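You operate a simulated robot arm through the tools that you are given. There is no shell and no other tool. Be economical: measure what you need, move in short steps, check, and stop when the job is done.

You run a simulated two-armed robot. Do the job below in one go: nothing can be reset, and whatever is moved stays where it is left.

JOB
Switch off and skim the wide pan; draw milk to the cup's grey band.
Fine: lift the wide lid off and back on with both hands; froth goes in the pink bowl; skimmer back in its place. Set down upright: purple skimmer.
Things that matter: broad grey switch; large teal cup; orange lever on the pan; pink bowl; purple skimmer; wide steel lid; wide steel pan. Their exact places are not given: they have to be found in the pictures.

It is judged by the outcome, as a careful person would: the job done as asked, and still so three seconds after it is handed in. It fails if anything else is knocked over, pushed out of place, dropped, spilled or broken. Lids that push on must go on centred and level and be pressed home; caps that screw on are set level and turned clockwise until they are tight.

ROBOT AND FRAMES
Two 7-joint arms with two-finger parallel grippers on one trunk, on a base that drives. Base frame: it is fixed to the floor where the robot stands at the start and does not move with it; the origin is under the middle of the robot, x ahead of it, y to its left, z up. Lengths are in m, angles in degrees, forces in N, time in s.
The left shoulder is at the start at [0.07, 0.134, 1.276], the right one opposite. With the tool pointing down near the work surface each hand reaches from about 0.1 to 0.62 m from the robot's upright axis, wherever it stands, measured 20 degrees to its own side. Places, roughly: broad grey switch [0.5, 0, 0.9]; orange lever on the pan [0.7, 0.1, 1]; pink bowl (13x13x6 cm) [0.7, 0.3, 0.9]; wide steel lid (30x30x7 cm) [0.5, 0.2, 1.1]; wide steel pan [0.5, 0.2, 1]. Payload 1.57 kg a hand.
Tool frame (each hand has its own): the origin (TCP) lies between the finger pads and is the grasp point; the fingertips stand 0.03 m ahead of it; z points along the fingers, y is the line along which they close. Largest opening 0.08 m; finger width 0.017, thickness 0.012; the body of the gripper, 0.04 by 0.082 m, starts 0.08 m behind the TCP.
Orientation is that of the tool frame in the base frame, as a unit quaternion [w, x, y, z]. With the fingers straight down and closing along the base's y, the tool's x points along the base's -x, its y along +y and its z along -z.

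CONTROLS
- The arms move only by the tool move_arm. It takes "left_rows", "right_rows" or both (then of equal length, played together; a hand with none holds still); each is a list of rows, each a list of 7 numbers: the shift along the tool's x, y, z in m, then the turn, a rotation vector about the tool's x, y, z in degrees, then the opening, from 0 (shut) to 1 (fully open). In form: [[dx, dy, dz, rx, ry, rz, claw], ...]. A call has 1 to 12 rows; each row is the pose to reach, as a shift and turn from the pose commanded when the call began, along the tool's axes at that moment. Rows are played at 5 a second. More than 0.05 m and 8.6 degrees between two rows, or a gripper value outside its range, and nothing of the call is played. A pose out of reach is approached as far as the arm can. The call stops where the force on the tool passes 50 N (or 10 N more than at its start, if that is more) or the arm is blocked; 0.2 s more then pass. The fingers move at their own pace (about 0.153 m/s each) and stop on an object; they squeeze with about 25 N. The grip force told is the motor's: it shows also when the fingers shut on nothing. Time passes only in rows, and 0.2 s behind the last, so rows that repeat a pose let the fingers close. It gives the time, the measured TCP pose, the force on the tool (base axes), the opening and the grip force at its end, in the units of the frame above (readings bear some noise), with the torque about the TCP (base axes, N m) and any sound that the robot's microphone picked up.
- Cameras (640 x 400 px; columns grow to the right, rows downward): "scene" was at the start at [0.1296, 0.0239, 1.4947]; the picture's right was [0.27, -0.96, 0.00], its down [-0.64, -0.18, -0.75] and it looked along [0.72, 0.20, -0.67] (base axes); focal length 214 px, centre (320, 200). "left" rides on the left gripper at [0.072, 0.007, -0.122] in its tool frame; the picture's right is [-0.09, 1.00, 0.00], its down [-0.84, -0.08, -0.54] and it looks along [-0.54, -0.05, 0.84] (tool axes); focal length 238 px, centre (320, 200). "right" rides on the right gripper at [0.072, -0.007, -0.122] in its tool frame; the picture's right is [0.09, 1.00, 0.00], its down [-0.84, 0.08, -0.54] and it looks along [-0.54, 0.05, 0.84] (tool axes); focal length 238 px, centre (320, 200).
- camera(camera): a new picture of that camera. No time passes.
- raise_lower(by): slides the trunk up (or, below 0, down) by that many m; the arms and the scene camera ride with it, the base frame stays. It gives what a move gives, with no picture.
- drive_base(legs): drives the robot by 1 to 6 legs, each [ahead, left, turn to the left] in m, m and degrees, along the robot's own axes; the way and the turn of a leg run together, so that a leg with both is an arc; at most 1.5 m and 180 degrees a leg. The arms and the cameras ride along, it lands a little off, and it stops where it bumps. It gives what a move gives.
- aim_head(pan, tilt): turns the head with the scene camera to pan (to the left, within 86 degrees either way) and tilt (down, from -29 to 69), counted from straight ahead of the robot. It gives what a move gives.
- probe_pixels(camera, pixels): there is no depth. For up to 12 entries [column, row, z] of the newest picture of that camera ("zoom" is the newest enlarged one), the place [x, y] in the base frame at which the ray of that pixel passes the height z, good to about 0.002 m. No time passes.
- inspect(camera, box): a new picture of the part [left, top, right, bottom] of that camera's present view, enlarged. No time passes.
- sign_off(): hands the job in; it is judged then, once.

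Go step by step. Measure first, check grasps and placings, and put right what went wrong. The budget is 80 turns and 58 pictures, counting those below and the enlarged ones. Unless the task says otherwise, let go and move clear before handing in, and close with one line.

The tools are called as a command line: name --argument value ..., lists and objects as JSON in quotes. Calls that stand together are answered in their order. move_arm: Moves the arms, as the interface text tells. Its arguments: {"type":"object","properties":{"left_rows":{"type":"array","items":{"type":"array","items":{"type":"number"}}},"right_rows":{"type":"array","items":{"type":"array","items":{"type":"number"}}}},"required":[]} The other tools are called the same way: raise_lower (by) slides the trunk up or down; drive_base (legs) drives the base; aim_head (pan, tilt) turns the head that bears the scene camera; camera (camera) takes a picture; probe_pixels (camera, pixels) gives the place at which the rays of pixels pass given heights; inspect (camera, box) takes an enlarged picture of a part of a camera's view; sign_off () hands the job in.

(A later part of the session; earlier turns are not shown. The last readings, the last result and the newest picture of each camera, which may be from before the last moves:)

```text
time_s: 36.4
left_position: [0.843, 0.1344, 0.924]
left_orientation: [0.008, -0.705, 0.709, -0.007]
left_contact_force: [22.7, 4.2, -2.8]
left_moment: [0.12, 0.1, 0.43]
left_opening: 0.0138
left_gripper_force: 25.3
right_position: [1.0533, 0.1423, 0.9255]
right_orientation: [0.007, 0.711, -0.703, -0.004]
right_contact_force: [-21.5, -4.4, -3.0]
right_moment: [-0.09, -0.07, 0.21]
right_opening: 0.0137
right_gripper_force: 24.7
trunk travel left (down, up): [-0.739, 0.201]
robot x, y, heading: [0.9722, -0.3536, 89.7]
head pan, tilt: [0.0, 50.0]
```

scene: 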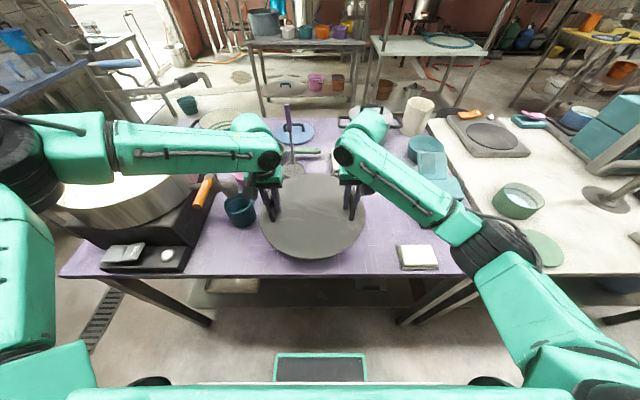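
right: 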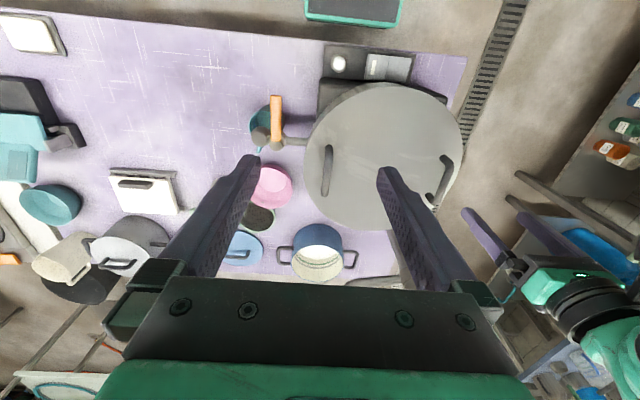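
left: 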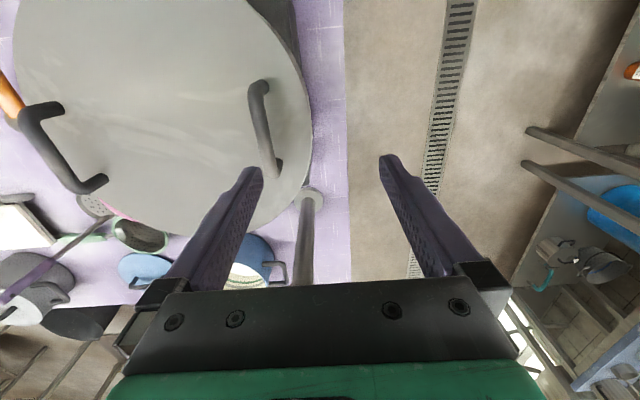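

Both hands still carry about 3 N each, so there is no contact yet. I'll keep going down in small steps.

raise_lower --by -0.006

raise_lower --by -0.005

inspect --camera "scene" --box '[230, 140, 410, 260]'

```text
time_s: 37.0
left_position: [0.8429, 0.1344, 0.9193]
left_orientation: [0.008, -0.705, 0.709, -0.006]
left_contact_force: [21.9, 3.9, -2.2]
left_moment: [0.12, 0.1, 0.44]
left_opening: 0.0142
left_gripper_force: 25.2
right_position: [1.0527, 0.143, 0.9178]
right_orientation: [0.006, 0.711, -0.703, -0.004]
right_contact_force: [-21.4, -3.4, -1.7]
right_moment: [-0.12, -0.07, 0.22]
right_opening: 0.0138
right_gripper_force: 24.3
trunk travel left (down, up): [-0.733, 0.207]
robot x, y, heading: [0.9693, -0.3551, 90.0]
head pan, tilt: [0.0, 50.0]
```

```text
time_s: 37.5
left_position: [0.8439, 0.1342, 0.9139]
left_orientation: [0.007, -0.705, 0.71, -0.006]
left_contact_force: [22.2, 3.5, -2.4]
left_moment: [0.07, 0.08, 0.42]
left_opening: 0.0139
left_gripper_force: 25.2
right_position: [1.0542, 0.1421, 0.9129]
right_orientation: [0.007, 0.711, -0.703, -0.005]
right_contact_force: [-21.8, -3.5, -3.5]
right_moment: [-0.07, -0.07, 0.18]
right_opening: 0.0139
right_gripper_force: 24.8
trunk travel left (down, up): [-0.728, 0.212]
robot x, y, heading: [0.9688, -0.3544, 89.8]
head pan, tilt: [0.0, 50.0]
```

```text
3.33 times, centred on (320, 200) of scene
```

zoom: 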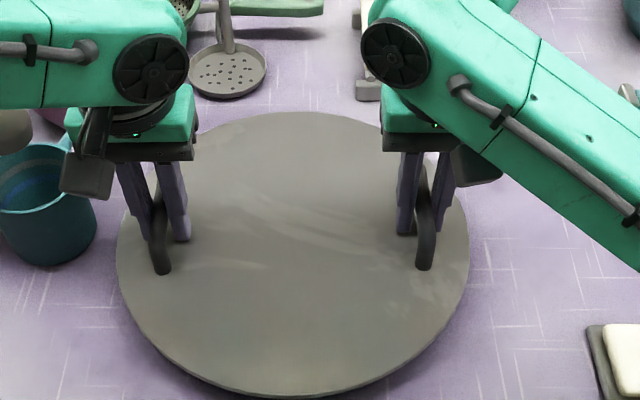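

The lid is a thin flat plate still just above the table, and the cup has clearance. I'll continue down.

raise_lower --by -0.007

raise_lower --by -0.006

raise_lower --by -0.004

```text
time_s: 38.1
left_position: [0.8435, 0.1336, 0.9061]
left_orientation: [0.007, -0.706, 0.708, -0.006]
left_contact_force: [21.4, 4.2, -2.9]
left_moment: [0.02, 0.08, 0.41]
left_opening: 0.0137
left_gripper_force: 24.7
right_position: [1.0533, 0.1425, 0.9061]
right_orientation: [0.006, 0.711, -0.703, -0.004]
right_contact_force: [-21.8, -4.1, -2.5]
right_moment: [-0.07, -0.07, 0.2]
right_opening: 0.0136
right_gripper_force: 24.8
trunk travel left (down, up): [-0.721, 0.219]
robot x, y, heading: [0.9679, -0.3525, 89.7]
head pan, tilt: [0.0, 50.0]
```

```text
time_s: 38.6
left_position: [0.8436, 0.1337, 0.9002]
left_orientation: [0.007, -0.705, 0.709, -0.005]
left_contact_force: [22.1, 4.3, -2.8]
left_moment: [-0.02, 0.1, 0.43]
left_opening: 0.0141
left_gripper_force: 25.2
right_position: [1.0526, 0.1444, 0.9003]
right_orientation: [0.007, 0.71, -0.704, -0.003]
right_contact_force: [-22.1, -4.3, -2.7]
right_moment: [-0.05, -0.1, 0.15]
right_opening: 0.0135
right_gripper_force: 25.3
trunk travel left (down, up): [-0.715, 0.225]
robot x, y, heading: [0.9719, -0.3556, 90.0]
head pan, tilt: [0.0, 50.0]
```

```text
time_s: 39.1
left_position: [0.8438, 0.1327, 0.8999]
left_orientation: [0.01, -0.705, 0.709, -0.004]
left_contact_force: [19.5, 6.2, 12.1]
left_moment: [-0.1, 0.04, 0.46]
left_opening: 0.0137
left_gripper_force: 25.2
right_position: [1.0534, 0.1418, 0.899]
right_orientation: [0.005, 0.711, -0.704, -0.007]
right_contact_force: [-21.1, 1.6, 11.5]
right_moment: [-0.16, -0.08, 0.14]
right_opening: 0.0137
right_gripper_force: 25.1
trunk travel left (down, up): [-0.711, 0.229]
robot x, y, heading: [0.9656, -0.3559, 89.7]
head pan, tilt: [0.0, 50.0]
```

Both hands now feel upward force, so the lid is on the table. I'll open both, then raise the trunk straight up.

move_arm --left_rows '[[0, 0, 0, 0, 0, 0, 0.5], [0, 0, 0, 0, 0, 0, 1], [0, 0, 0, 0, 0, 0, 1]]' --right_rows '[[0, 0, 0, 0, 0, 0, 0.5], [0, 0, 0, 0, 0, 0, 1], [0, 0, 0, 0, 0, 0, 1]]'

raise_lower --by 0.2

camera --camera "scene"

```text
time_s: 40.0
left_position: [0.8422, 0.1305, 0.8994]
left_orientation: [0.008, -0.705, 0.709, -0.005]
left_contact_force: [6.5, -0.7, 12.3]
left_moment: [-0.12, 0.3, 0.02]
left_opening: 0.074
left_gripper_force: 0.0
right_position: [1.0542, 0.1395, 0.8994]
right_orientation: [0.004, 0.71, -0.704, -0.007]
right_contact_force: [-7.8, 1.7, 15.4]
right_moment: [0.0, -0.39, -0.03]
right_opening: 0.0727
right_gripper_force: 0.0
trunk travel left (down, up): [-0.711, 0.229]
robot x, y, heading: [0.9691, -0.3558, 89.7]
head pan, tilt: [0.0, 50.0]
```

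```text
time_s: 42.1
left_position: [0.844, 0.1342, 1.0974]
left_orientation: [0.005, -0.705, 0.709, -0.006]
left_contact_force: [0.6, -0.1, 0.4]
left_moment: [0.04, -0.01, 0.04]
left_opening: 0.0802
left_gripper_force: 0.2
right_position: [1.0544, 0.1428, 1.0959]
right_orientation: [0.007, 0.711, -0.703, -0.004]
right_contact_force: [0.3, -0.4, 0.2]
right_moment: [0.0, 0.0, 0.01]
right_opening: 0.0801
right_gripper_force: 0.0
trunk travel left (down, up): [-0.911, 0.029]
robot x, y, heading: [0.9699, -0.3564, 89.7]
head pan, tilt: [0.0, 50.0]
```

```text
28 pictures are left
```

scene: 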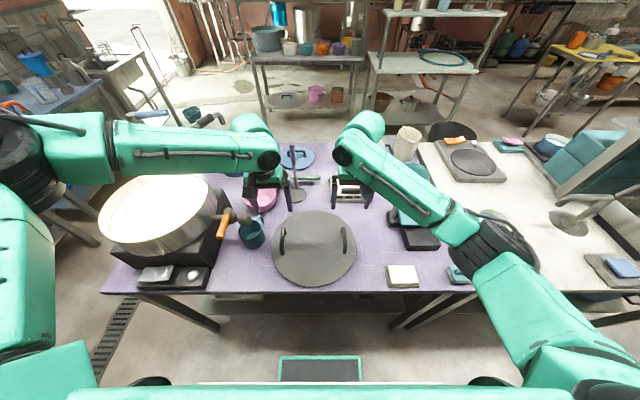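

The lid rests flat on clear table with the cup undisturbed. Next I'll look closely at the froth in the pan and at the skimmer.

inspect --camera "scene" --box '[90, 150, 330, 300]'

camera --camera "right"

probe_pixels --camera "scene" --pixels '[[253, 236, 0.93], [228, 215, 1.0], [299, 195, 0.855], [293, 146, 1.09], [315, 247, 0.87]]'

```text
2.67 times, centred on (210, 225) of scene
```

zoom: 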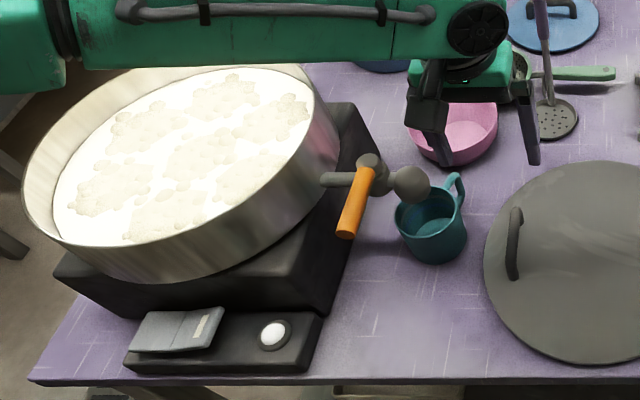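

```text
26 pictures are left
```

right: 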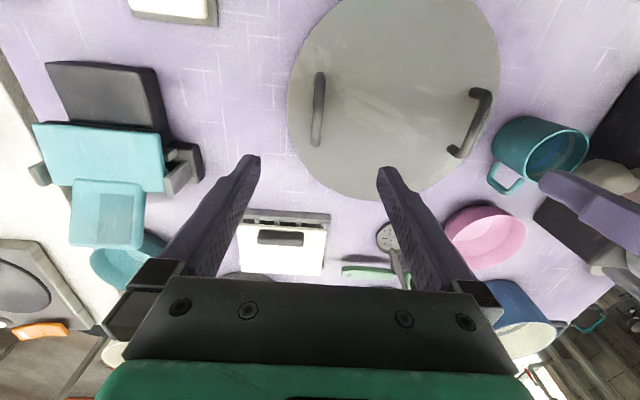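

```text
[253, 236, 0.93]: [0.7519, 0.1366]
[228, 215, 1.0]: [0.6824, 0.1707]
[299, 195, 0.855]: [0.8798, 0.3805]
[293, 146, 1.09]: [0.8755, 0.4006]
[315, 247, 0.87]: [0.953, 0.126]
```

The milk carries several froth patches, about 3 cm below the rim. I'll fold the left arm up and back, then drive so the skimmer stem at (0.87, 0.408) is ahead of the right hand.

move_arm --left_rows '[[0, 0, -0.045, 0, 0, 0, 1], [0, 0, -0.09, 0, 0, 0, 1], [0.02, 0.02, -0.125, 0, 0, 0, 1], [0.04, 0.04, -0.16, 0, 0, 0, 1], [0.06, 0.06, -0.19, 0, 0, 0, 1], [0.08, 0.08, -0.22, 0, 0, 0, 1], [0.1, 0.1, -0.25, 0, 0, 0, 1], [0.12, 0.12, -0.27, 0, 0, 0, 1], [0.14, 0.12, -0.3, 0, 0, 0, 1], [0.14, 0.12, -0.3, 0, 0, 0, 1]]'

drive_base --legs '[[0.085, 0.22, 0.3]]'

```text
time_s: 44.3
left_position: [0.7212, -0.0068, 1.3948]
left_orientation: [0.006, -0.706, 0.709, -0.005]
left_contact_force: [-0.1, 0.4, 0.2]
left_moment: [-0.01, -0.01, 0.01]
left_opening: 0.0798
left_gripper_force: 0.0
right_position: [1.0547, 0.1424, 1.0961]
right_orientation: [0.007, 0.711, -0.703, -0.004]
right_contact_force: [0.6, -0.4, -0.2]
right_moment: [0.03, -0.01, 0.01]
right_opening: 0.0799
right_gripper_force: 0.0
trunk travel left (down, up): [-0.911, 0.029]
robot x, y, heading: [0.9692, -0.3566, 89.9]
head pan, tilt: [0.0, 50.0]
```

```text
time_s: 46.0
left_position: [0.5101, 0.0736, 1.3969]
left_orientation: [0.006, -0.705, 0.709, -0.004]
left_contact_force: [-0.9, -0.1, -0.7]
left_moment: [0.0, 0.05, -0.02]
left_opening: 0.0799
left_gripper_force: 0.0
right_position: [0.8452, 0.2242, 1.098]
right_orientation: [0.008, 0.711, -0.704, -0.008]
right_contact_force: [0.3, -0.1, -0.2]
right_moment: [0.03, 0.02, -0.02]
right_opening: 0.0801
right_gripper_force: 0.0
trunk travel left (down, up): [-0.911, 0.029]
robot x, y, heading: [0.7543, -0.2702, 89.9]
head pan, tilt: [0.0, 50.0]
```

The right hand is at (0.845, 0.224). I'll pitch it 45 degrees forward and place it 10 cm short of the stem, then check.

move_arm --right_rows '[[-0.02, -0.004, -0.004, 0, -7.5, 0, 1], [-0.04, -0.008, -0.008, 0, -15, 0, 1], [-0.06, -0.012, -0.012, 0, -22.5, 0, 1], [-0.08, -0.016, -0.016, 0, -30, 0, 1], [-0.1, -0.02, -0.02, 0, -37.5, 0, 1], [-0.113, -0.023, -0.022, 0, -45, 0, 1], [-0.113, -0.023, -0.022, 0, -45, 0, 1]]'

camera --camera "right"

camera --camera "scene"

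```text
time_s: 47.6
left_position: [0.5068, 0.0758, 1.3942]
left_orientation: [0.006, -0.705, 0.709, -0.005]
left_contact_force: [-0.5, 0.4, -0.8]
left_moment: [0.0, -0.02, 0.05]
left_opening: 0.08
left_gripper_force: 0.1
right_position: [0.8627, 0.3378, 1.1189]
right_orientation: [-0.264, 0.655, -0.652, -0.276]
right_contact_force: [-0.2, 0.4, -0.1]
right_moment: [0.0, 0.01, 0.01]
right_opening: 0.08
right_gripper_force: 0.1
trunk travel left (down, up): [-0.911, 0.029]
robot x, y, heading: [0.7535, -0.2747, 89.5]
head pan, tilt: [0.0, 50.0]
```

```text
25 pictures are left
```

right: 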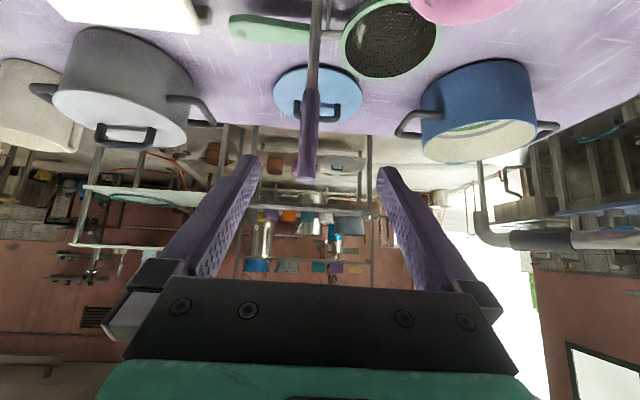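

```text
24 pictures are left
```

scene: 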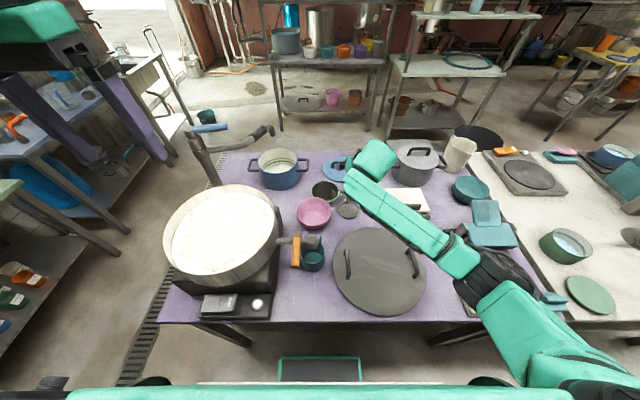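

The stem's purple grip is almost centred between the fingers, with its top at (305,175). I'll probe it before moving in.

probe_pixels --camera "right" --pixels '[[305, 176, 1.09], [308, 140, 1.06], [308, 140, 1.04], [312, 95, 1.0], [305, 176, 1.08]]'

probe_pixels --camera "scene" --pixels '[[312, 268, 0.85], [297, 257, 0.98], [222, 228, 1.015], [312, 224, 0.86], [347, 211, 0.855]]'

```text
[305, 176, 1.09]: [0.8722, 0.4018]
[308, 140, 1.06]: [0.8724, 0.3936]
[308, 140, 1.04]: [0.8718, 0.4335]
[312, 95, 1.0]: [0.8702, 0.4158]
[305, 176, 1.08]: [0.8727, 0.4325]
```

```text
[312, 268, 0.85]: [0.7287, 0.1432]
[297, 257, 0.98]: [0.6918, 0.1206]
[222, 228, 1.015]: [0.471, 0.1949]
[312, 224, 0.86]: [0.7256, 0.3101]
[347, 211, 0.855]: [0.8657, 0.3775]
```

The stem is at (0.872, 0.410). I'll advance 10 cm along the fingers and close on it.

move_arm --right_rows '[[0, -0.008, 0.02, 0, 0, 0, 1], [0, -0.008, 0.045, 0, 0, 0, 1], [0, -0.008, 0.07, 0, 0, 0, 1], [0, -0.008, 0.09, 0, 0, 0, 1], [0, -0.008, 0.1, 0, 0, 0, 1], [0, -0.008, 0.1, 0, 0, 0, 0.5], [0, -0.008, 0.1, 0, 0, 0, 0], [0, -0.008, 0.1, 0, 0, 0, 0], [0, -0.008, 0.1, 0, 0, 0, 0]]'

camera --camera "right"

```text
time_s: 49.6
left_position: [0.5077, 0.0751, 1.394]
left_orientation: [0.006, -0.705, 0.709, -0.004]
left_contact_force: [-0.2, -0.9, 0.0]
left_moment: [-0.02, 0.02, 0.0]
left_opening: 0.0799
left_gripper_force: 0.0
right_position: [0.8694, 0.4093, 1.0462]
right_orientation: [-0.265, 0.654, -0.652, -0.276]
right_contact_force: [-0.5, 0.1, 0.4]
right_moment: [0.02, -0.22, 0.03]
right_opening: 0.0173
right_gripper_force: 25.6
trunk travel left (down, up): [-0.911, 0.029]
robot x, y, heading: [0.7525, -0.2769, 90.0]
head pan, tilt: [0.0, 50.0]
```

```text
23 pictures are left
```

right: 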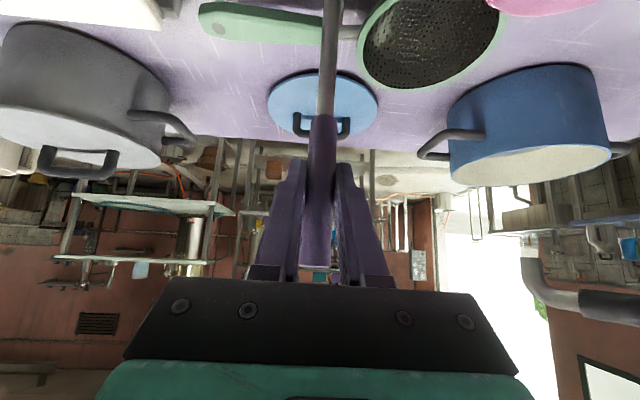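

The stem is held, 17 mm thick. I'll lift it straight up and then back to y = 0.30, with the disc above rim height.

move_arm --right_rows '[[-0.025, 0, -0.025, 0, 0, 0, 0], [-0.05, 0, -0.05, 0, 0, 0, 0], [-0.074, 0, -0.074, 0, 0, 0, 0], [-0.08, 0, -0.11, 0, 0, 0, 0], [-0.086, 0, -0.148, 0, 0, 0, 0], [-0.091, 0, -0.186, 0, 0, 0, 0], [-0.097, 0, -0.222, 0, 0, 0, 0], [-0.102, 0, -0.257, 0, 0, 0, 0], [-0.102, 0, -0.257, 0, 0, 0, 0]]'

inspect --camera "scene" --box '[150, 110, 470, 310]'

```text
time_s: 51.6
left_position: [0.5074, 0.075, 1.3936]
left_orientation: [0.007, -0.705, 0.709, -0.005]
left_contact_force: [-0.2, -0.8, -0.2]
left_moment: [0.0, 0.06, -0.01]
left_opening: 0.08
left_gripper_force: 0.2
right_position: [0.8765, 0.3013, 1.3009]
right_orientation: [-0.263, 0.655, -0.653, -0.276]
right_contact_force: [-0.5, -0.8, -2.0]
right_moment: [0.06, 0.2, 0.0]
right_opening: 0.0169
right_gripper_force: 25.1
trunk travel left (down, up): [-0.911, 0.029]
robot x, y, heading: [0.7544, -0.2721, 89.7]
head pan, tilt: [0.0, 50.0]
```

```text
2.00 times, centred on (310, 210) of scene
```

zoom: 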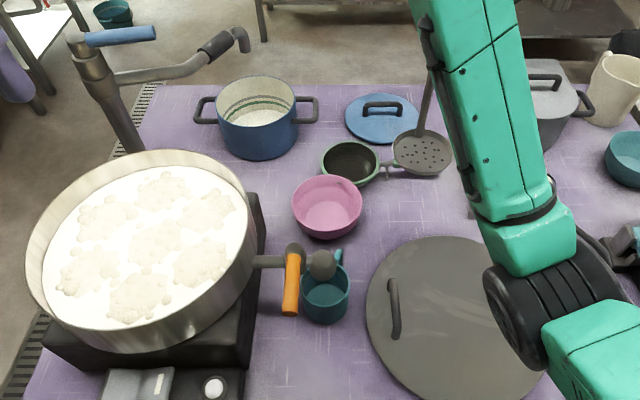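

The skimmer is lifted and hangs with its disc at about z 1.10. I'll drive left so the disc hangs over the pan.

drive_base --legs '[[-0.06, 0.2, 0], [0, 0.185, 0.3]]'

aim_head --pan 0 --tilt 55

inspect --camera "scene" --box '[240, 80, 480, 230]'

```text
time_s: 54.4
left_position: [0.123, 0.0131, 1.3948]
left_orientation: [-0.005, 0.709, -0.705, 0.004]
left_contact_force: [0.6, -0.4, -0.1]
left_moment: [0.03, 0.01, 0.01]
left_opening: 0.0799
left_gripper_force: 0.0
right_position: [0.4883, 0.2432, 1.3012]
right_orientation: [-0.262, 0.657, -0.65, -0.278]
right_contact_force: [1.3, 0.4, -1.0]
right_moment: [0.04, -0.13, -0.02]
right_opening: 0.0169
right_gripper_force: 24.9
trunk travel left (down, up): [-0.911, 0.029]
robot x, y, heading: [0.3696, -0.3317, 90.5]
head pan, tilt: [0.0, 50.0]
```

```text
time_s: 55.1
left_position: [0.1209, 0.0149, 1.3954]
left_orientation: [-0.006, 0.708, -0.706, 0.004]
left_contact_force: [-0.2, 0.2, 0.3]
left_moment: [0.02, 0.02, 0.02]
left_opening: 0.08
left_gripper_force: 0.0
right_position: [0.4864, 0.2427, 1.302]
right_orientation: [-0.261, 0.658, -0.65, -0.278]
right_contact_force: [-0.2, 0.7, -1.3]
right_moment: [0.05, 0.23, 0.03]
right_opening: 0.0168
right_gripper_force: 25.1
trunk travel left (down, up): [-0.911, 0.029]
robot x, y, heading: [0.3702, -0.3318, 90.5]
head pan, tilt: [0.0, 55.0]
```

```text
2.67 times, centred on (360, 155) of scene
```

zoom: 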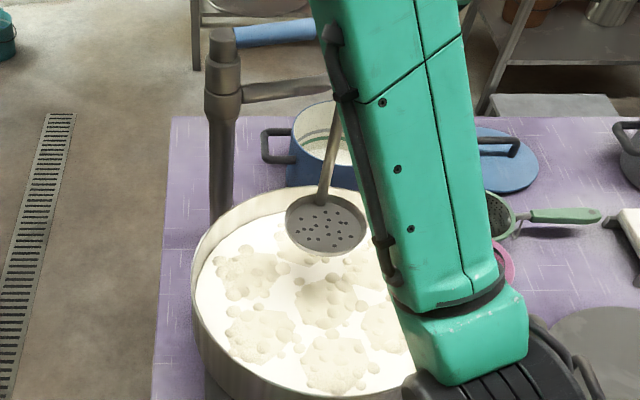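

The disc hangs over the pan, with about six froth clumps below it. I'll move it to the left side, dip it just under the surface and sweep slowly to the right.

move_arm --right_rows '[[0, 0.04, 0, 0, 0, 0, 0], [0, 0.078, 0, 0, 0, 0, 0], [0.028, 0.078, 0.028, 0, 0, 0, 0], [0.053, 0.078, 0.053, 0, 0, 0, 0], [0.068, 0.078, 0.068, 0, 0, 0, 0], [0.075, 0.078, 0.075, 0, 0, 0, 0], [0.075, 0.06, 0.075, 0, 0, 0, 0], [0.075, 0.04, 0.075, 0, 0, 0, 0], [0.075, 0.02, 0.075, 0, 0, 0, 0], [0.075, 0, 0.075, 0, 0, 0, 0]]'

inspect --camera "scene" --box '[270, 120, 430, 220]'

```text
time_s: 57.3
left_position: [0.1185, 0.016, 1.3951]
left_orientation: [-0.007, 0.708, -0.706, 0.005]
left_contact_force: [-0.6, -0.1, 0.3]
left_moment: [0.02, 0.01, 0.0]
left_opening: 0.0803
left_gripper_force: 0.1
right_position: [0.4849, 0.242, 1.1943]
right_orientation: [-0.262, 0.658, -0.649, -0.278]
right_contact_force: [0.0, 0.4, -1.1]
right_moment: [0.03, 0.25, 0.01]
right_opening: 0.017
right_gripper_force: 25.2
trunk travel left (down, up): [-0.911, 0.029]
robot x, y, heading: [0.3681, -0.3297, 90.5]
head pan, tilt: [0.0, 55.0]
```

```text
4.00 times, centred on (350, 170) of scene
```

zoom: 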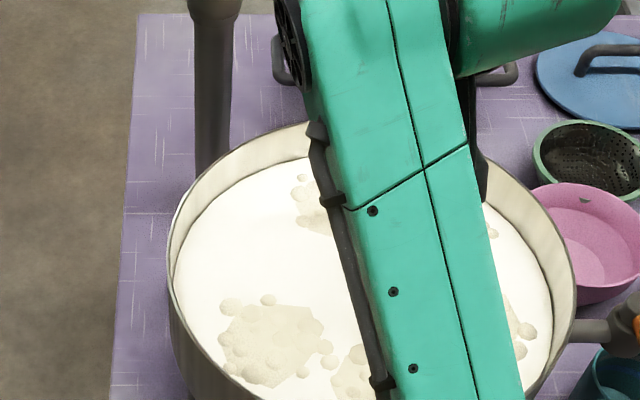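

The froth is clearing where the disc passed, and the remaining clumps are at front left, back and right. I'll carry on in a slow snaking sweep around the pan.

move_arm --right_rows '[[0, -0.03, 0, 0, 0, 0, 0], [0, -0.06, 0, 0, 0, 0, 0], [0, -0.082, 0, 0, 0, 0, 0], [0.025, -0.07, -0.025, 0, 0, 0, 0], [0.05, -0.05, -0.05, 0, 0, 0, 0], [0.053, -0.015, -0.053, 0, 0, 0, 0], [0.053, 0.02, -0.053, 0, 0, 0, 0], [0.045, 0.055, -0.045, 0, 0, 0, 0], [0.02, 0.075, -0.02, 0, 0, 0, 0], [-0.01, 0.07, 0.01, 0, 0, 0, 0], [-0.035, 0.045, 0.035, 0, 0, 0, 0], [-0.038, 0.01, 0.038, 0, 0, 0, 0]]'

move_arm --right_rows '[[0, -0.03, 0, 0, 0, 0, 0], [0.005, -0.055, -0.005, 0, 0, 0, 0], [0.02, -0.065, -0.02, 0, 0, 0, 0], [0.012, -0.065, -0.028, 0, 0, 0, 0], [0, -0.065, -0.04, 0, 0, 0, 0], [-0.02, -0.065, -0.06, 0, 0, 0, 0], [-0.04, -0.065, -0.08, 0, 0, 0, 0], [-0.058, -0.065, -0.098, 0, 0, 0, 0], [-0.058, -0.065, -0.098, 0, 0, 0, 0]]'

inspect --camera "scene" --box '[240, 80, 480, 230]'

```text
time_s: 59.9
left_position: [0.1205, 0.0151, 1.3949]
left_orientation: [-0.006, 0.708, -0.707, 0.004]
left_contact_force: [-0.3, 0.2, 0.4]
left_moment: [0.01, 0.03, 0.03]
left_opening: 0.0803
left_gripper_force: 0.0
right_position: [0.4748, 0.2967, 1.1934]
right_orientation: [-0.261, 0.657, -0.651, -0.278]
right_contact_force: [0.8, -0.1, -1.4]
right_moment: [0.07, -0.02, 0.03]
right_opening: 0.0173
right_gripper_force: 25.2
trunk travel left (down, up): [-0.911, 0.029]
robot x, y, heading: [0.3713, -0.3334, 90.0]
head pan, tilt: [0.0, 55.0]
```

```text
time_s: 61.9
left_position: [0.1175, 0.0151, 1.3947]
left_orientation: [-0.006, 0.708, -0.706, 0.005]
left_contact_force: [-0.2, 0.3, -0.7]
left_moment: [0.05, 0.01, -0.01]
left_opening: 0.0801
left_gripper_force: 0.0
right_position: [0.5392, 0.2694, 1.304]
right_orientation: [-0.262, 0.658, -0.65, -0.277]
right_contact_force: [-0.8, 0.0, -2.4]
right_moment: [0.02, -0.03, -0.01]
right_opening: 0.0175
right_gripper_force: 25.1
trunk travel left (down, up): [-0.911, 0.029]
robot x, y, heading: [0.3707, -0.3302, 90.3]
head pan, tilt: [0.0, 55.0]
```

```text
2.67 times, centred on (360, 155) of scene
```

zoom: 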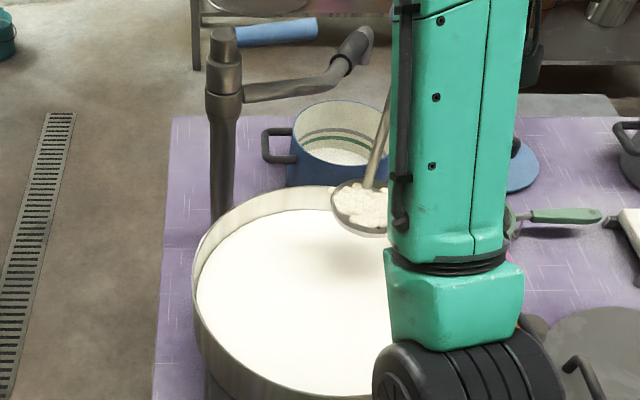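

The froth is on the disc and the visible milk is clear. I'll carry it over to the bowl at (0.726, 0.318), driving first with the disc held level and high.

drive_base --legs '[[0.056, -0.16, 0], [0, -0.15, -0.3]]'

move_arm --right_rows '[[-0.009, 0.034, 0.009, 0, 0, 0, 0], [-0.018, 0.068, 0.018, 0, 0, 0, 0], [-0.028, 0.102, 0.028, 0, 0, 0, 0], [-0.0375, 0.137, 0.0375, 0, 0, 0, 0], [-0.012, 0.137, 0.063, 0, 0, 0, 0], [0.013, 0.137, 0.088, 0, 0, 0, 0], [0.036, 0.137, 0.111, 0, 0, 0, 0], [0.036, 0.137, 0.111, 0, 0, 0, 0]]'

camera --camera "scene"

```text
time_s: 64.3
left_position: [0.4263, 0.0738, 1.3938]
left_orientation: [0.007, -0.705, 0.709, -0.007]
left_contact_force: [0.8, -0.1, 0.4]
left_moment: [-0.01, -0.04, -0.01]
left_opening: 0.0802
left_gripper_force: 0.0
right_position: [0.8503, 0.326, 1.3035]
right_orientation: [-0.264, 0.656, -0.651, -0.276]
right_contact_force: [0.7, 0.3, -1.5]
right_moment: [0.02, -0.05, -0.02]
right_opening: 0.0172
right_gripper_force: 25.1
trunk travel left (down, up): [-0.911, 0.029]
robot x, y, heading: [0.677, -0.2795, 89.7]
head pan, tilt: [0.0, 55.0]
```

```text
time_s: 66.1
left_position: [0.4282, 0.0741, 1.395]
left_orientation: [0.006, -0.706, 0.709, -0.005]
left_contact_force: [0.7, 1.0, -0.3]
left_moment: [0.0, 0.03, 0.01]
left_opening: 0.08
left_gripper_force: 0.0
right_position: [0.7117, 0.3742, 1.203]
right_orientation: [-0.263, 0.655, -0.652, -0.275]
right_contact_force: [0.1, 0.3, -2.9]
right_moment: [0.02, 0.0, 0.01]
right_opening: 0.0172
right_gripper_force: 24.6
trunk travel left (down, up): [-0.911, 0.029]
robot x, y, heading: [0.6802, -0.276, 89.6]
head pan, tilt: [0.0, 55.0]
```

```text
18 pictures are left
```

scene: 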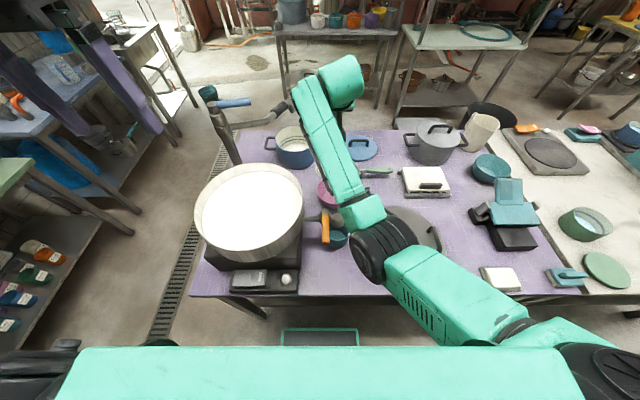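

The whole pan surface is clear white. The arm hides the bowl, so I'll check the disc against it in the right wrist view.

camera --camera "right"

```text
17 pictures are left
```

right: 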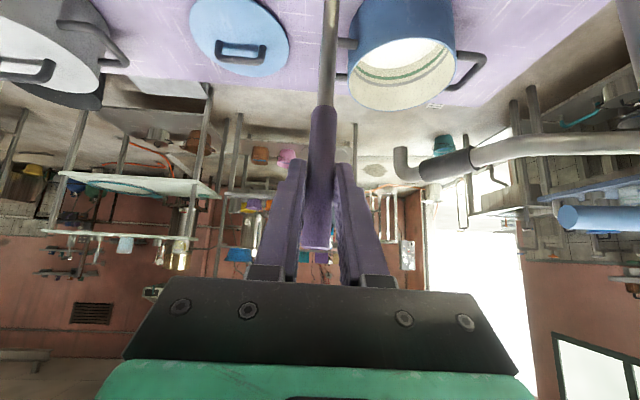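

The disc should be at about (0.708, 0.314), just over the bowl's left side. I'll roll the hand about the y axis to 72 degrees, keeping the disc over the bowl and lowering a little.

move_arm --right_rows '[[0.0035, -0.026, 0.0035, -5.66, 0, 5.66, 0], [0.009, -0.052, 0.009, -11.3, 0, 11.3, 0], [0.0175, -0.077, 0.0175, -17, 0, 17, 0], [0.028, -0.101, 0.028, -22.6, 0, 22.6, 0], [0.041, -0.122, 0.041, -28.3, 0, 28.3, 0], [0.056, -0.141, 0.056, -33.9, 0, 33.9, 0], [0.073, -0.158, 0.073, -39.6, 0, 39.6, 0], [0.091, -0.171, 0.091, -45.2, 0, 45.2, 0], [0.11, -0.181, 0.11, -50.9, 0, 50.9, 0], [0.11, -0.181, 0.11, -50.9, 0, 50.9, 0], [0.11, -0.181, 0.11, -50.9, 0, 50.9, 0], [0.11, -0.181, 0.11, -50.9, 0, 50.9, 0]]'

inspect --camera "scene" --box '[240, 110, 440, 235]'

```text
time_s: 68.7
left_position: [0.43, 0.0747, 1.395]
left_orientation: [0.005, -0.705, 0.709, -0.004]
left_contact_force: [-0.9, -0.3, 0.4]
left_moment: [0.0, 0.03, 0.04]
left_opening: 0.0799
left_gripper_force: 0.0
right_position: [0.8896, 0.3778, 1.0418]
right_orientation: [-0.174, -0.368, 0.685, 0.604]
right_contact_force: [-0.4, 0.1, -0.9]
right_moment: [0.01, -0.31, 0.02]
right_opening: 0.0172
right_gripper_force: 25.2
trunk travel left (down, up): [-0.911, 0.029]
robot x, y, heading: [0.6788, -0.2751, 90.0]
head pan, tilt: [0.0, 55.0]
```

```text
3.20 times, centred on (340, 172) of scene
```

zoom: 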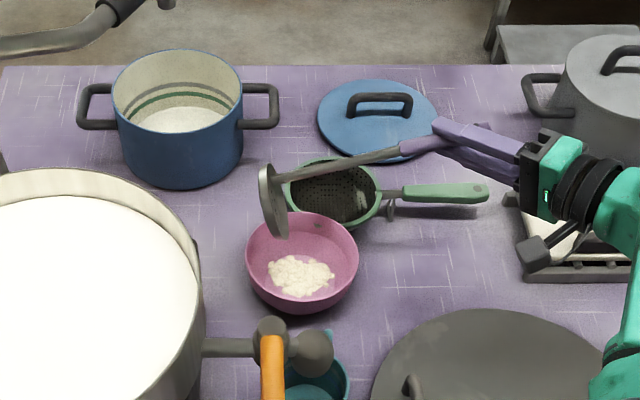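

The froth lies in the bowl and the disc is clean. I'll raise the hand, roll it back upright and bring the skimmer above its old place.

move_arm --right_rows '[[-0.0098, 0.0428, -0.0098, 0, 0, 0, 0], [-0.0196, 0.0856, -0.0196, 0, 0, 0, 0], [-0.0229, 0.0958, -0.0179, 5.66, 0, -5.66, 0], [-0.0262, 0.106, -0.0162, 11.3, 0, -11.3, 0], [-0.0295, 0.1162, -0.0145, 17, 0, -17, 0], [-0.0328, 0.1264, -0.0128, 22.6, 0, -22.6, 0], [-0.0361, 0.1366, -0.0111, 28.3, 0, -28.3, 0], [-0.0394, 0.1468, -0.0094, 33.9, 0, -33.9, 0], [-0.0427, 0.157, -0.0077, 39.6, 0, -39.6, 0], [-0.046, 0.1672, -0.006, 45.2, 0, -45.2, 0], [-0.0495, 0.177, -0.004, 50.9, 0, -50.9, 0], [-0.0495, 0.177, -0.004, 50.9, 0, -50.9, 0]]'

```text
time_s: 71.3
left_position: [0.4307, 0.0748, 1.3947]
left_orientation: [0.006, -0.705, 0.709, -0.005]
left_contact_force: [0.2, 0.2, 0.2]
left_moment: [-0.05, 0.0, 0.02]
left_opening: 0.0801
left_gripper_force: 0.1
right_position: [0.8762, 0.4104, 1.2237]
right_orientation: [-0.263, 0.655, -0.652, -0.275]
right_contact_force: [0.3, -0.3, -2.2]
right_moment: [0.04, 0.01, 0.03]
right_opening: 0.0172
right_gripper_force: 25.2
trunk travel left (down, up): [-0.911, 0.029]
robot x, y, heading: [0.6792, -0.2774, 89.7]
head pan, tilt: [0.0, 55.0]
```

The orientation matches the grasp. I'll lower to the recorded height at the old place in fine end steps and check the force before opening.

move_arm --right_rows '[[0, 0.007, 0, 0, 0, 0, 0], [0.03, 0.007, 0.03, 0, 0, 0, 0], [0.06, 0.007, 0.06, 0, 0, 0, 0], [0.085, 0.007, 0.085, 0, 0, 0, 0], [0.105, 0.007, 0.105, 0, 0, 0, 0], [0.115, 0.007, 0.115, 0, 0, 0, 0], [0.12, 0.007, 0.12, 0, 0, 0, 0], [0.1225, 0.007, 0.1225, 0, 0, 0, 0], [0.125, 0.007, 0.125, 0, 0, 0, 0], [0.125, 0.007, 0.125, 0, 0, 0, 0]]'

inspect --camera "scene" --box '[280, 100, 480, 225]'

```text
time_s: 73.5
left_position: [0.4267, 0.0701, 1.3948]
left_orientation: [0.008, -0.705, 0.709, -0.005]
left_contact_force: [-0.7, -0.3, -0.8]
left_moment: [0.0, 0.02, 0.0]
left_opening: 0.0799
left_gripper_force: 0.0
right_position: [0.8649, 0.4081, 1.0501]
right_orientation: [-0.265, 0.655, -0.651, -0.278]
right_contact_force: [-0.2, 2.9, 15.6]
right_moment: [0.45, -0.3, 0.01]
right_opening: 0.0177
right_gripper_force: 25.4
trunk travel left (down, up): [-0.911, 0.029]
robot x, y, heading: [0.6795, -0.2746, 89.7]
head pan, tilt: [0.0, 55.0]
```

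```text
3.20 times, centred on (380, 162) of scene
```

zoom: 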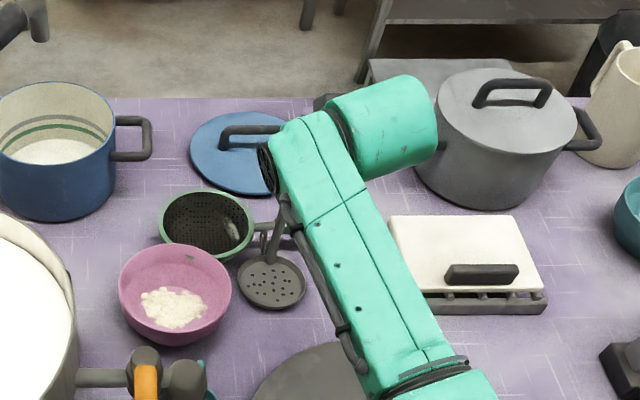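

It touches down with 15 N at z 1.050, within a few millimetres of the recorded pose, and the disc looks flat on the table. I'll open, back away along the fingers and check that it stands.

move_arm --right_rows '[[0, 0, 0, 0, 0, 0, 0.2], [0, 0, 0, 0, 0, 0, 0.5], [0, 0, 0, 0, 0, 0, 1], [0, 0, 0, 0, 0, 0, 1], [0, 0, -0.03, 0, 0, 0, 1], [0, 0, -0.07, 0, 0, 0, 1], [0, 0, -0.11, 0, 0, 0, 1], [0, 0, -0.15, 0, 0, 0, 1]]'

camera --camera "right"

```text
time_s: 75.3
left_position: [0.4281, 0.0728, 1.3957]
left_orientation: [0.007, -0.705, 0.709, -0.004]
left_contact_force: [0.9, -0.3, -0.3]
left_moment: [0.0, -0.02, 0.03]
left_opening: 0.0798
left_gripper_force: 0.1
right_position: [0.8701, 0.3046, 1.1534]
right_orientation: [-0.263, 0.655, -0.653, -0.276]
right_contact_force: [1.0, -0.3, 0.7]
right_moment: [0.01, 0.0, 0.04]
right_opening: 0.0801
right_gripper_force: 0.0
trunk travel left (down, up): [-0.911, 0.029]
robot x, y, heading: [0.6785, -0.2734, 89.7]
head pan, tilt: [0.0, 55.0]
```

```text
14 pictures are left
```

right: 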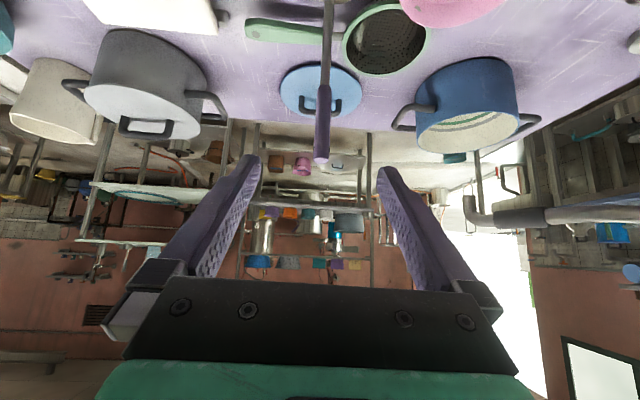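

The skimmer stands upright in its place. Now I'll take a close look at the tap, lever and cup.

inspect --camera "scene" --box '[295, 185, 375, 260]'

```text
5.33 times, centred on (335, 222) of scene
```

zoom: 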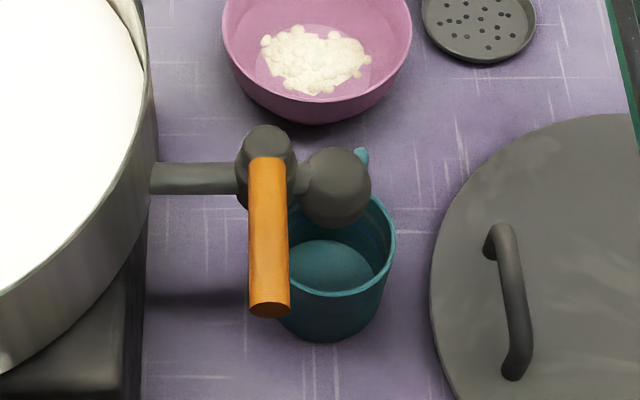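

The lever sits on a vertical hub at (265,150) in the enlarged view and points at me, across the pipe, so it looks like a quarter-turn valve in the shut position. I'll probe its geometry and the cup.

probe_pixels --camera "zoom" --pixels '[[265, 143, 1.01], [268, 165, 0.99], [270, 300, 0.99], [270, 300, 0.97], [335, 187, 0.98], [340, 298, 0.93], [396, 245, 0.93], [288, 235, 0.93], [330, 335, 0.85], [200, 178, 0.98], [340, 265, 0.86], [360, 200, 0.93]]'

inspect --camera "left" --box '[0, 0, 320, 200]'

```text
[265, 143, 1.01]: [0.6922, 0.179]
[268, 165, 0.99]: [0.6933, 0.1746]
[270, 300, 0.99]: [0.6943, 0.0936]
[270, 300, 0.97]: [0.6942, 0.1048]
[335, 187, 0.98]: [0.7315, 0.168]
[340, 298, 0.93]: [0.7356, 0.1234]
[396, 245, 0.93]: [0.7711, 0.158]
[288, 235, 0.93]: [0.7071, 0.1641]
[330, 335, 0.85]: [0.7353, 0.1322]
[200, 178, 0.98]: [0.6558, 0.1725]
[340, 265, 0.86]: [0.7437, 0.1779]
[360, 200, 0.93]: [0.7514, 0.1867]
```

```text
2.00 times, centred on (160, 100) of left
```

zoom: 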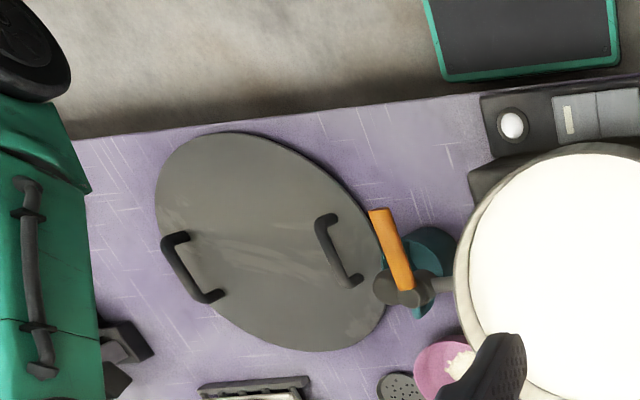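

I'll probe the lever ends in this left view too, to get their height by comparing the two views.

probe_pixels --camera "zoom" --pixels '[[380, 214, 0.95], [380, 214, 0.99], [380, 214, 1.03], [403, 283, 0.95], [403, 283, 0.99], [403, 283, 1.03], [384, 290, 0.98], [440, 240, 0.93], [411, 290, 0.99]]'

probe_pixels --camera "scene" --pixels '[[323, 239, 0.95], [323, 239, 1.03], [322, 216, 0.95], [322, 216, 1.03]]'

```text
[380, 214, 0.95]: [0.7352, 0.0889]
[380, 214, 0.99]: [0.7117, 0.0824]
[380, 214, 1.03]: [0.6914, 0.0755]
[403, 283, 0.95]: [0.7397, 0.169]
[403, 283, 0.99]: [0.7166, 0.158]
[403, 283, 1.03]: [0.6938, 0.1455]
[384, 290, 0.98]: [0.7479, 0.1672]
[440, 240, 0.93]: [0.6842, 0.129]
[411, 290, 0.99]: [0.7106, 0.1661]
```

```text
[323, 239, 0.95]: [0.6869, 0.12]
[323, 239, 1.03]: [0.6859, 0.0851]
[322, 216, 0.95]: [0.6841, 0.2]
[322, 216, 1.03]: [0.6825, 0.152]
```

The lever lies at z about 1.02, from the hub at (0.692, 0.163) to its tip at (0.693, 0.073), and must swing toward +x over the cup, whose centre is near (0.737, 0.16). I'll back the base up and bring the right hand upright above the lever.

drive_base --legs '[[-0.115, 0.085, 0.3]]'

move_arm --right_rows '[[0.015, 0.015, -0.008, 0, 7.5, 0, 0.6], [0.03, 0.03, -0.016, 0, 15, 0, 0.4], [0.045, 0.045, -0.024, 0, 22.5, 0, 0.4], [0.06, 0.06, -0.032, 0, 30, 0, 0.4], [0.075, 0.075, -0.04, 0, 37.5, 0, 0.4], [0.0898, 0.087, -0.0474, 0, 45, 0, 0.4], [0.0898, 0.087, -0.0474, 0, 45, 0, 0.4]]'

move_arm --left_rows '[[-0.03, -0.03, 0.0, 0, 0, 0, 1], [-0.06, -0.06, 0.0, 0, 0, 0, 1], [-0.08, -0.08, 0.0, 0, 0, 0, 1], [-0.08, -0.08, 0.0, 0, 0, 0, 1]]'

camera --camera "right"

```text
time_s: 76.7
left_position: [0.3465, -0.0397, 1.3941]
left_orientation: [-0.005, 0.707, -0.707, 0.005]
left_contact_force: [0.2, 0.2, -0.3]
left_moment: [-0.04, -0.01, 0.03]
left_opening: 0.0796
left_gripper_force: 0.1
right_position: [0.785, 0.1942, 1.1512]
right_orientation: [-0.261, 0.657, -0.651, -0.277]
right_contact_force: [-0.3, 0.3, 0.5]
right_moment: [0.01, 0.01, -0.02]
right_opening: 0.0801
right_gripper_force: 0.1
trunk travel left (down, up): [-0.911, 0.029]
robot x, y, heading: [0.5961, -0.3883, 90.5]
head pan, tilt: [0.0, 55.0]
```

```text
time_s: 78.2
left_position: [0.3425, -0.0436, 1.395]
left_orientation: [0.007, -0.707, 0.707, -0.005]
left_contact_force: [0.0, 0.3, -0.5]
left_moment: [0.01, 0.0, 0.0]
left_opening: 0.0801
left_gripper_force: 0.1
right_position: [0.7142, 0.1408, 1.0832]
right_orientation: [0.003, -0.705, 0.709, -0.004]
right_contact_force: [-0.7, 0.0, -1.2]
right_moment: [0.03, 0.0, -0.01]
right_opening: 0.0318
right_gripper_force: 0.1
right hand out of reach, approached as far as the arm can: row 4, 5, 6, 7
trunk travel left (down, up): [-0.911, 0.029]
robot x, y, heading: [0.5946, -0.3921, 90.2]
head pan, tilt: [0.0, 55.0]
```

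```text
time_s: 79.2
left_position: [0.4254, 0.0384, 1.3957]
left_orientation: [-0.007, 0.707, -0.707, 0.005]
left_contact_force: [0.2, -0.3, 0.8]
left_moment: [0.0, -0.02, -0.03]
left_opening: 0.08
left_gripper_force: 0.0
right_position: [0.7126, 0.1421, 1.0828]
right_orientation: [0.003, -0.704, 0.71, -0.001]
right_contact_force: [-0.2, 0.2, 0.7]
right_moment: [-0.02, -0.04, 0.0]
right_opening: 0.0321
right_gripper_force: 0.0
trunk travel left (down, up): [-0.911, 0.029]
robot x, y, heading: [0.5969, -0.3856, 90.4]
head pan, tilt: [0.0, 55.0]
```

```text
11 pictures are left
```

right: 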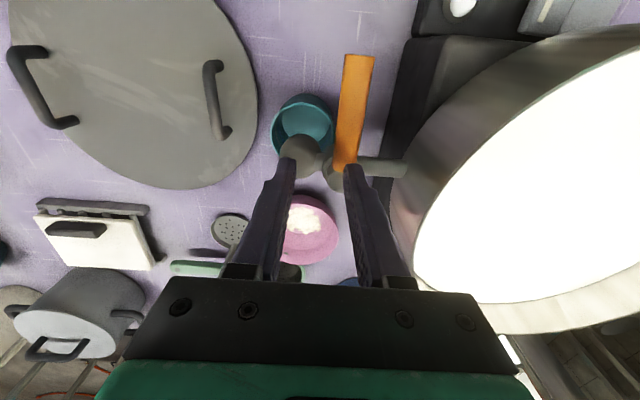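

The right arm is at its low limit, so I'll use the trunk for height. I'll probe the lever in this view first.

probe_pixels --camera "right" --pixels '[[359, 58, 1.03], [359, 58, 1.01], [344, 160, 1.03], [344, 160, 1.01], [352, 105, 1.03], [352, 105, 1.01], [303, 125, 0.93], [302, 160, 1.0], [335, 178, 1.03], [380, 166, 1.0]]'

raise_lower --by 0.025

```text
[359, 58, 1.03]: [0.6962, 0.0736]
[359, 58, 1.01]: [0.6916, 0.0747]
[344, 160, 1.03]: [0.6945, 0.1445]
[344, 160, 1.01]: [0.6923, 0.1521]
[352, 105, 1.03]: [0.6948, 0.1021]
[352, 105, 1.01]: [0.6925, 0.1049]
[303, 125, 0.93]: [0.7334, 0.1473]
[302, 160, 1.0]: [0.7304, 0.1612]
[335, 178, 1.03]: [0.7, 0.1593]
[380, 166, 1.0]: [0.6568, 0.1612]
```

```text
time_s: 80.0
left_position: [0.4258, 0.0379, 1.4217]
left_orientation: [-0.006, 0.707, -0.707, 0.005]
left_contact_force: [0.5, -0.2, 0.1]
left_moment: [0.01, -0.01, 0.02]
left_opening: 0.0801
left_gripper_force: 0.0
right_position: [0.7147, 0.1413, 1.1087]
right_orientation: [0.004, -0.704, 0.71, -0.002]
right_contact_force: [0.1, 1.3, 0.4]
right_moment: [0.01, 0.01, 0.02]
right_opening: 0.0322
right_gripper_force: 0.1
trunk travel left (down, up): [-0.936, 0.004]
robot x, y, heading: [0.5961, -0.3863, 89.9]
head pan, tilt: [0.0, 55.0]
```

The lever is at x 0.6945, y 0.073 to 0.145. I'll shift the base back and left so the hand lands over the lever at (0.6945, 0.092) with the arm extended more comfortably.

drive_base --legs '[[-0.08, 0.02, 0]]'

move_arm --right_rows '[[-0.015, 0, 0, 0, 0, 0, 0.6], [-0.03, 0, 0, 0, 0, 0, 0.6], [-0.03, 0, 0, 0, 0, 0, 0.6]]'

```text
time_s: 81.0
left_position: [0.41, -0.0292, 1.4173]
left_orientation: [-0.002, 0.707, -0.707, 0.007]
left_contact_force: [0.3, 0.3, -0.6]
left_moment: [-0.09, 0.01, 0.01]
left_opening: 0.0798
left_gripper_force: 0.0
right_position: [0.6967, 0.0712, 1.1034]
right_orientation: [-0.001, -0.705, 0.709, -0.004]
right_contact_force: [0.2, -0.8, -0.4]
right_moment: [-0.03, 0.03, 0.0]
right_opening: 0.032
right_gripper_force: 0.1
trunk travel left (down, up): [-0.936, 0.004]
robot x, y, heading: [0.5786, -0.47, 90.1]
head pan, tilt: [0.0, 55.0]
```

```text
time_s: 81.8
left_position: [0.4064, -0.0405, 1.4221]
left_orientation: [0.005, -0.707, 0.707, -0.005]
left_contact_force: [0.0, -0.1, -0.1]
left_moment: [0.0, -0.02, 0.0]
left_opening: 0.0802
left_gripper_force: 0.1
right_position: [0.6958, 0.0937, 1.1081]
right_orientation: [0.003, -0.705, 0.709, -0.001]
right_contact_force: [0.1, 0.2, 0.3]
right_moment: [0.0, -0.04, -0.03]
right_opening: 0.0481
right_gripper_force: 0.0
trunk travel left (down, up): [-0.936, 0.004]
robot x, y, heading: [0.5751, -0.4689, 90.0]
head pan, tilt: [0.0, 55.0]
```

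The hand is centred over the lever. I'll lower it by 83 mm with the trunk, narrow the fingers to a loose cage, bring the left camera nearer and look.

raise_lower --by -0.083

move_arm --left_rows '[[-0.03, -0.02, 0, 0, 0, 0, 1], [-0.06, -0.04, 0, 0, 0, 0, 1], [-0.09, -0.06, 0, 0, 0, 0, 1], [-0.09, -0.06, 0, 0, 0, 0, 1]]' --right_rows '[[0, 0, 0, 0, 0, 0, 0.5], [0, 0, 0, 0, 0, 0, 0.4], [0, 0, 0, 0, 0, 0, 0.3], [0, 0, 0, 0, 0, 0, 0.3]]'

camera --camera "left"

```text
time_s: 83.0
left_position: [0.4073, -0.0413, 1.3381]
left_orientation: [-0.005, 0.707, -0.707, 0.005]
left_contact_force: [-0.6, -0.1, 0.5]
left_moment: [-0.01, 0.01, -0.04]
left_opening: 0.0795
left_gripper_force: 0.0
right_position: [0.6954, 0.0935, 1.0246]
right_orientation: [0.003, -0.705, 0.71, -0.003]
right_contact_force: [-0.4, -0.1, 0.2]
right_moment: [0.03, 0.0, 0.0]
right_opening: 0.0482
right_gripper_force: 0.1
trunk travel left (down, up): [-0.853, 0.087]
robot x, y, heading: [0.5783, -0.4653, 89.9]
head pan, tilt: [0.0, 55.0]
```

```text
time_s: 84.0
left_position: [0.4285, 0.0063, 1.3145]
left_orientation: [0.006, -0.707, 0.707, -0.005]
left_contact_force: [0.4, -0.2, 0.2]
left_moment: [0.0, -0.04, 0.01]
left_opening: 0.0799
left_gripper_force: 0.0
left hand out of reach, approached as far as the arm can: row 2, 3, 4
right_position: [0.6959, 0.0938, 1.0247]
right_orientation: [0.001, -0.704, 0.71, -0.003]
right_contact_force: [0.2, -0.4, 0.7]
right_moment: [-0.03, 0.02, -0.04]
right_opening: 0.0241
right_gripper_force: 0.1
trunk travel left (down, up): [-0.853, 0.087]
robot x, y, heading: [0.5749, -0.4699, 90.4]
head pan, tilt: [0.0, 55.0]
```

```text
10 pictures are left
```

left: 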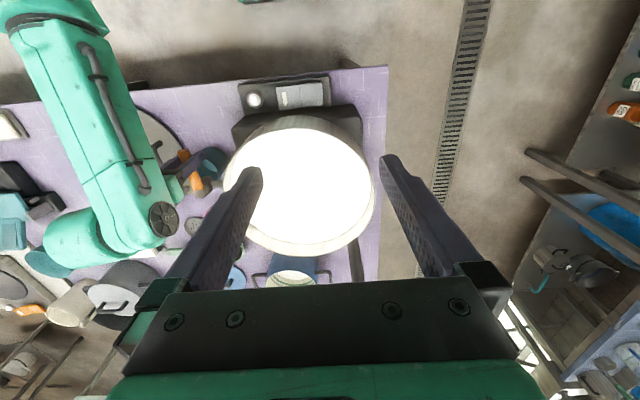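

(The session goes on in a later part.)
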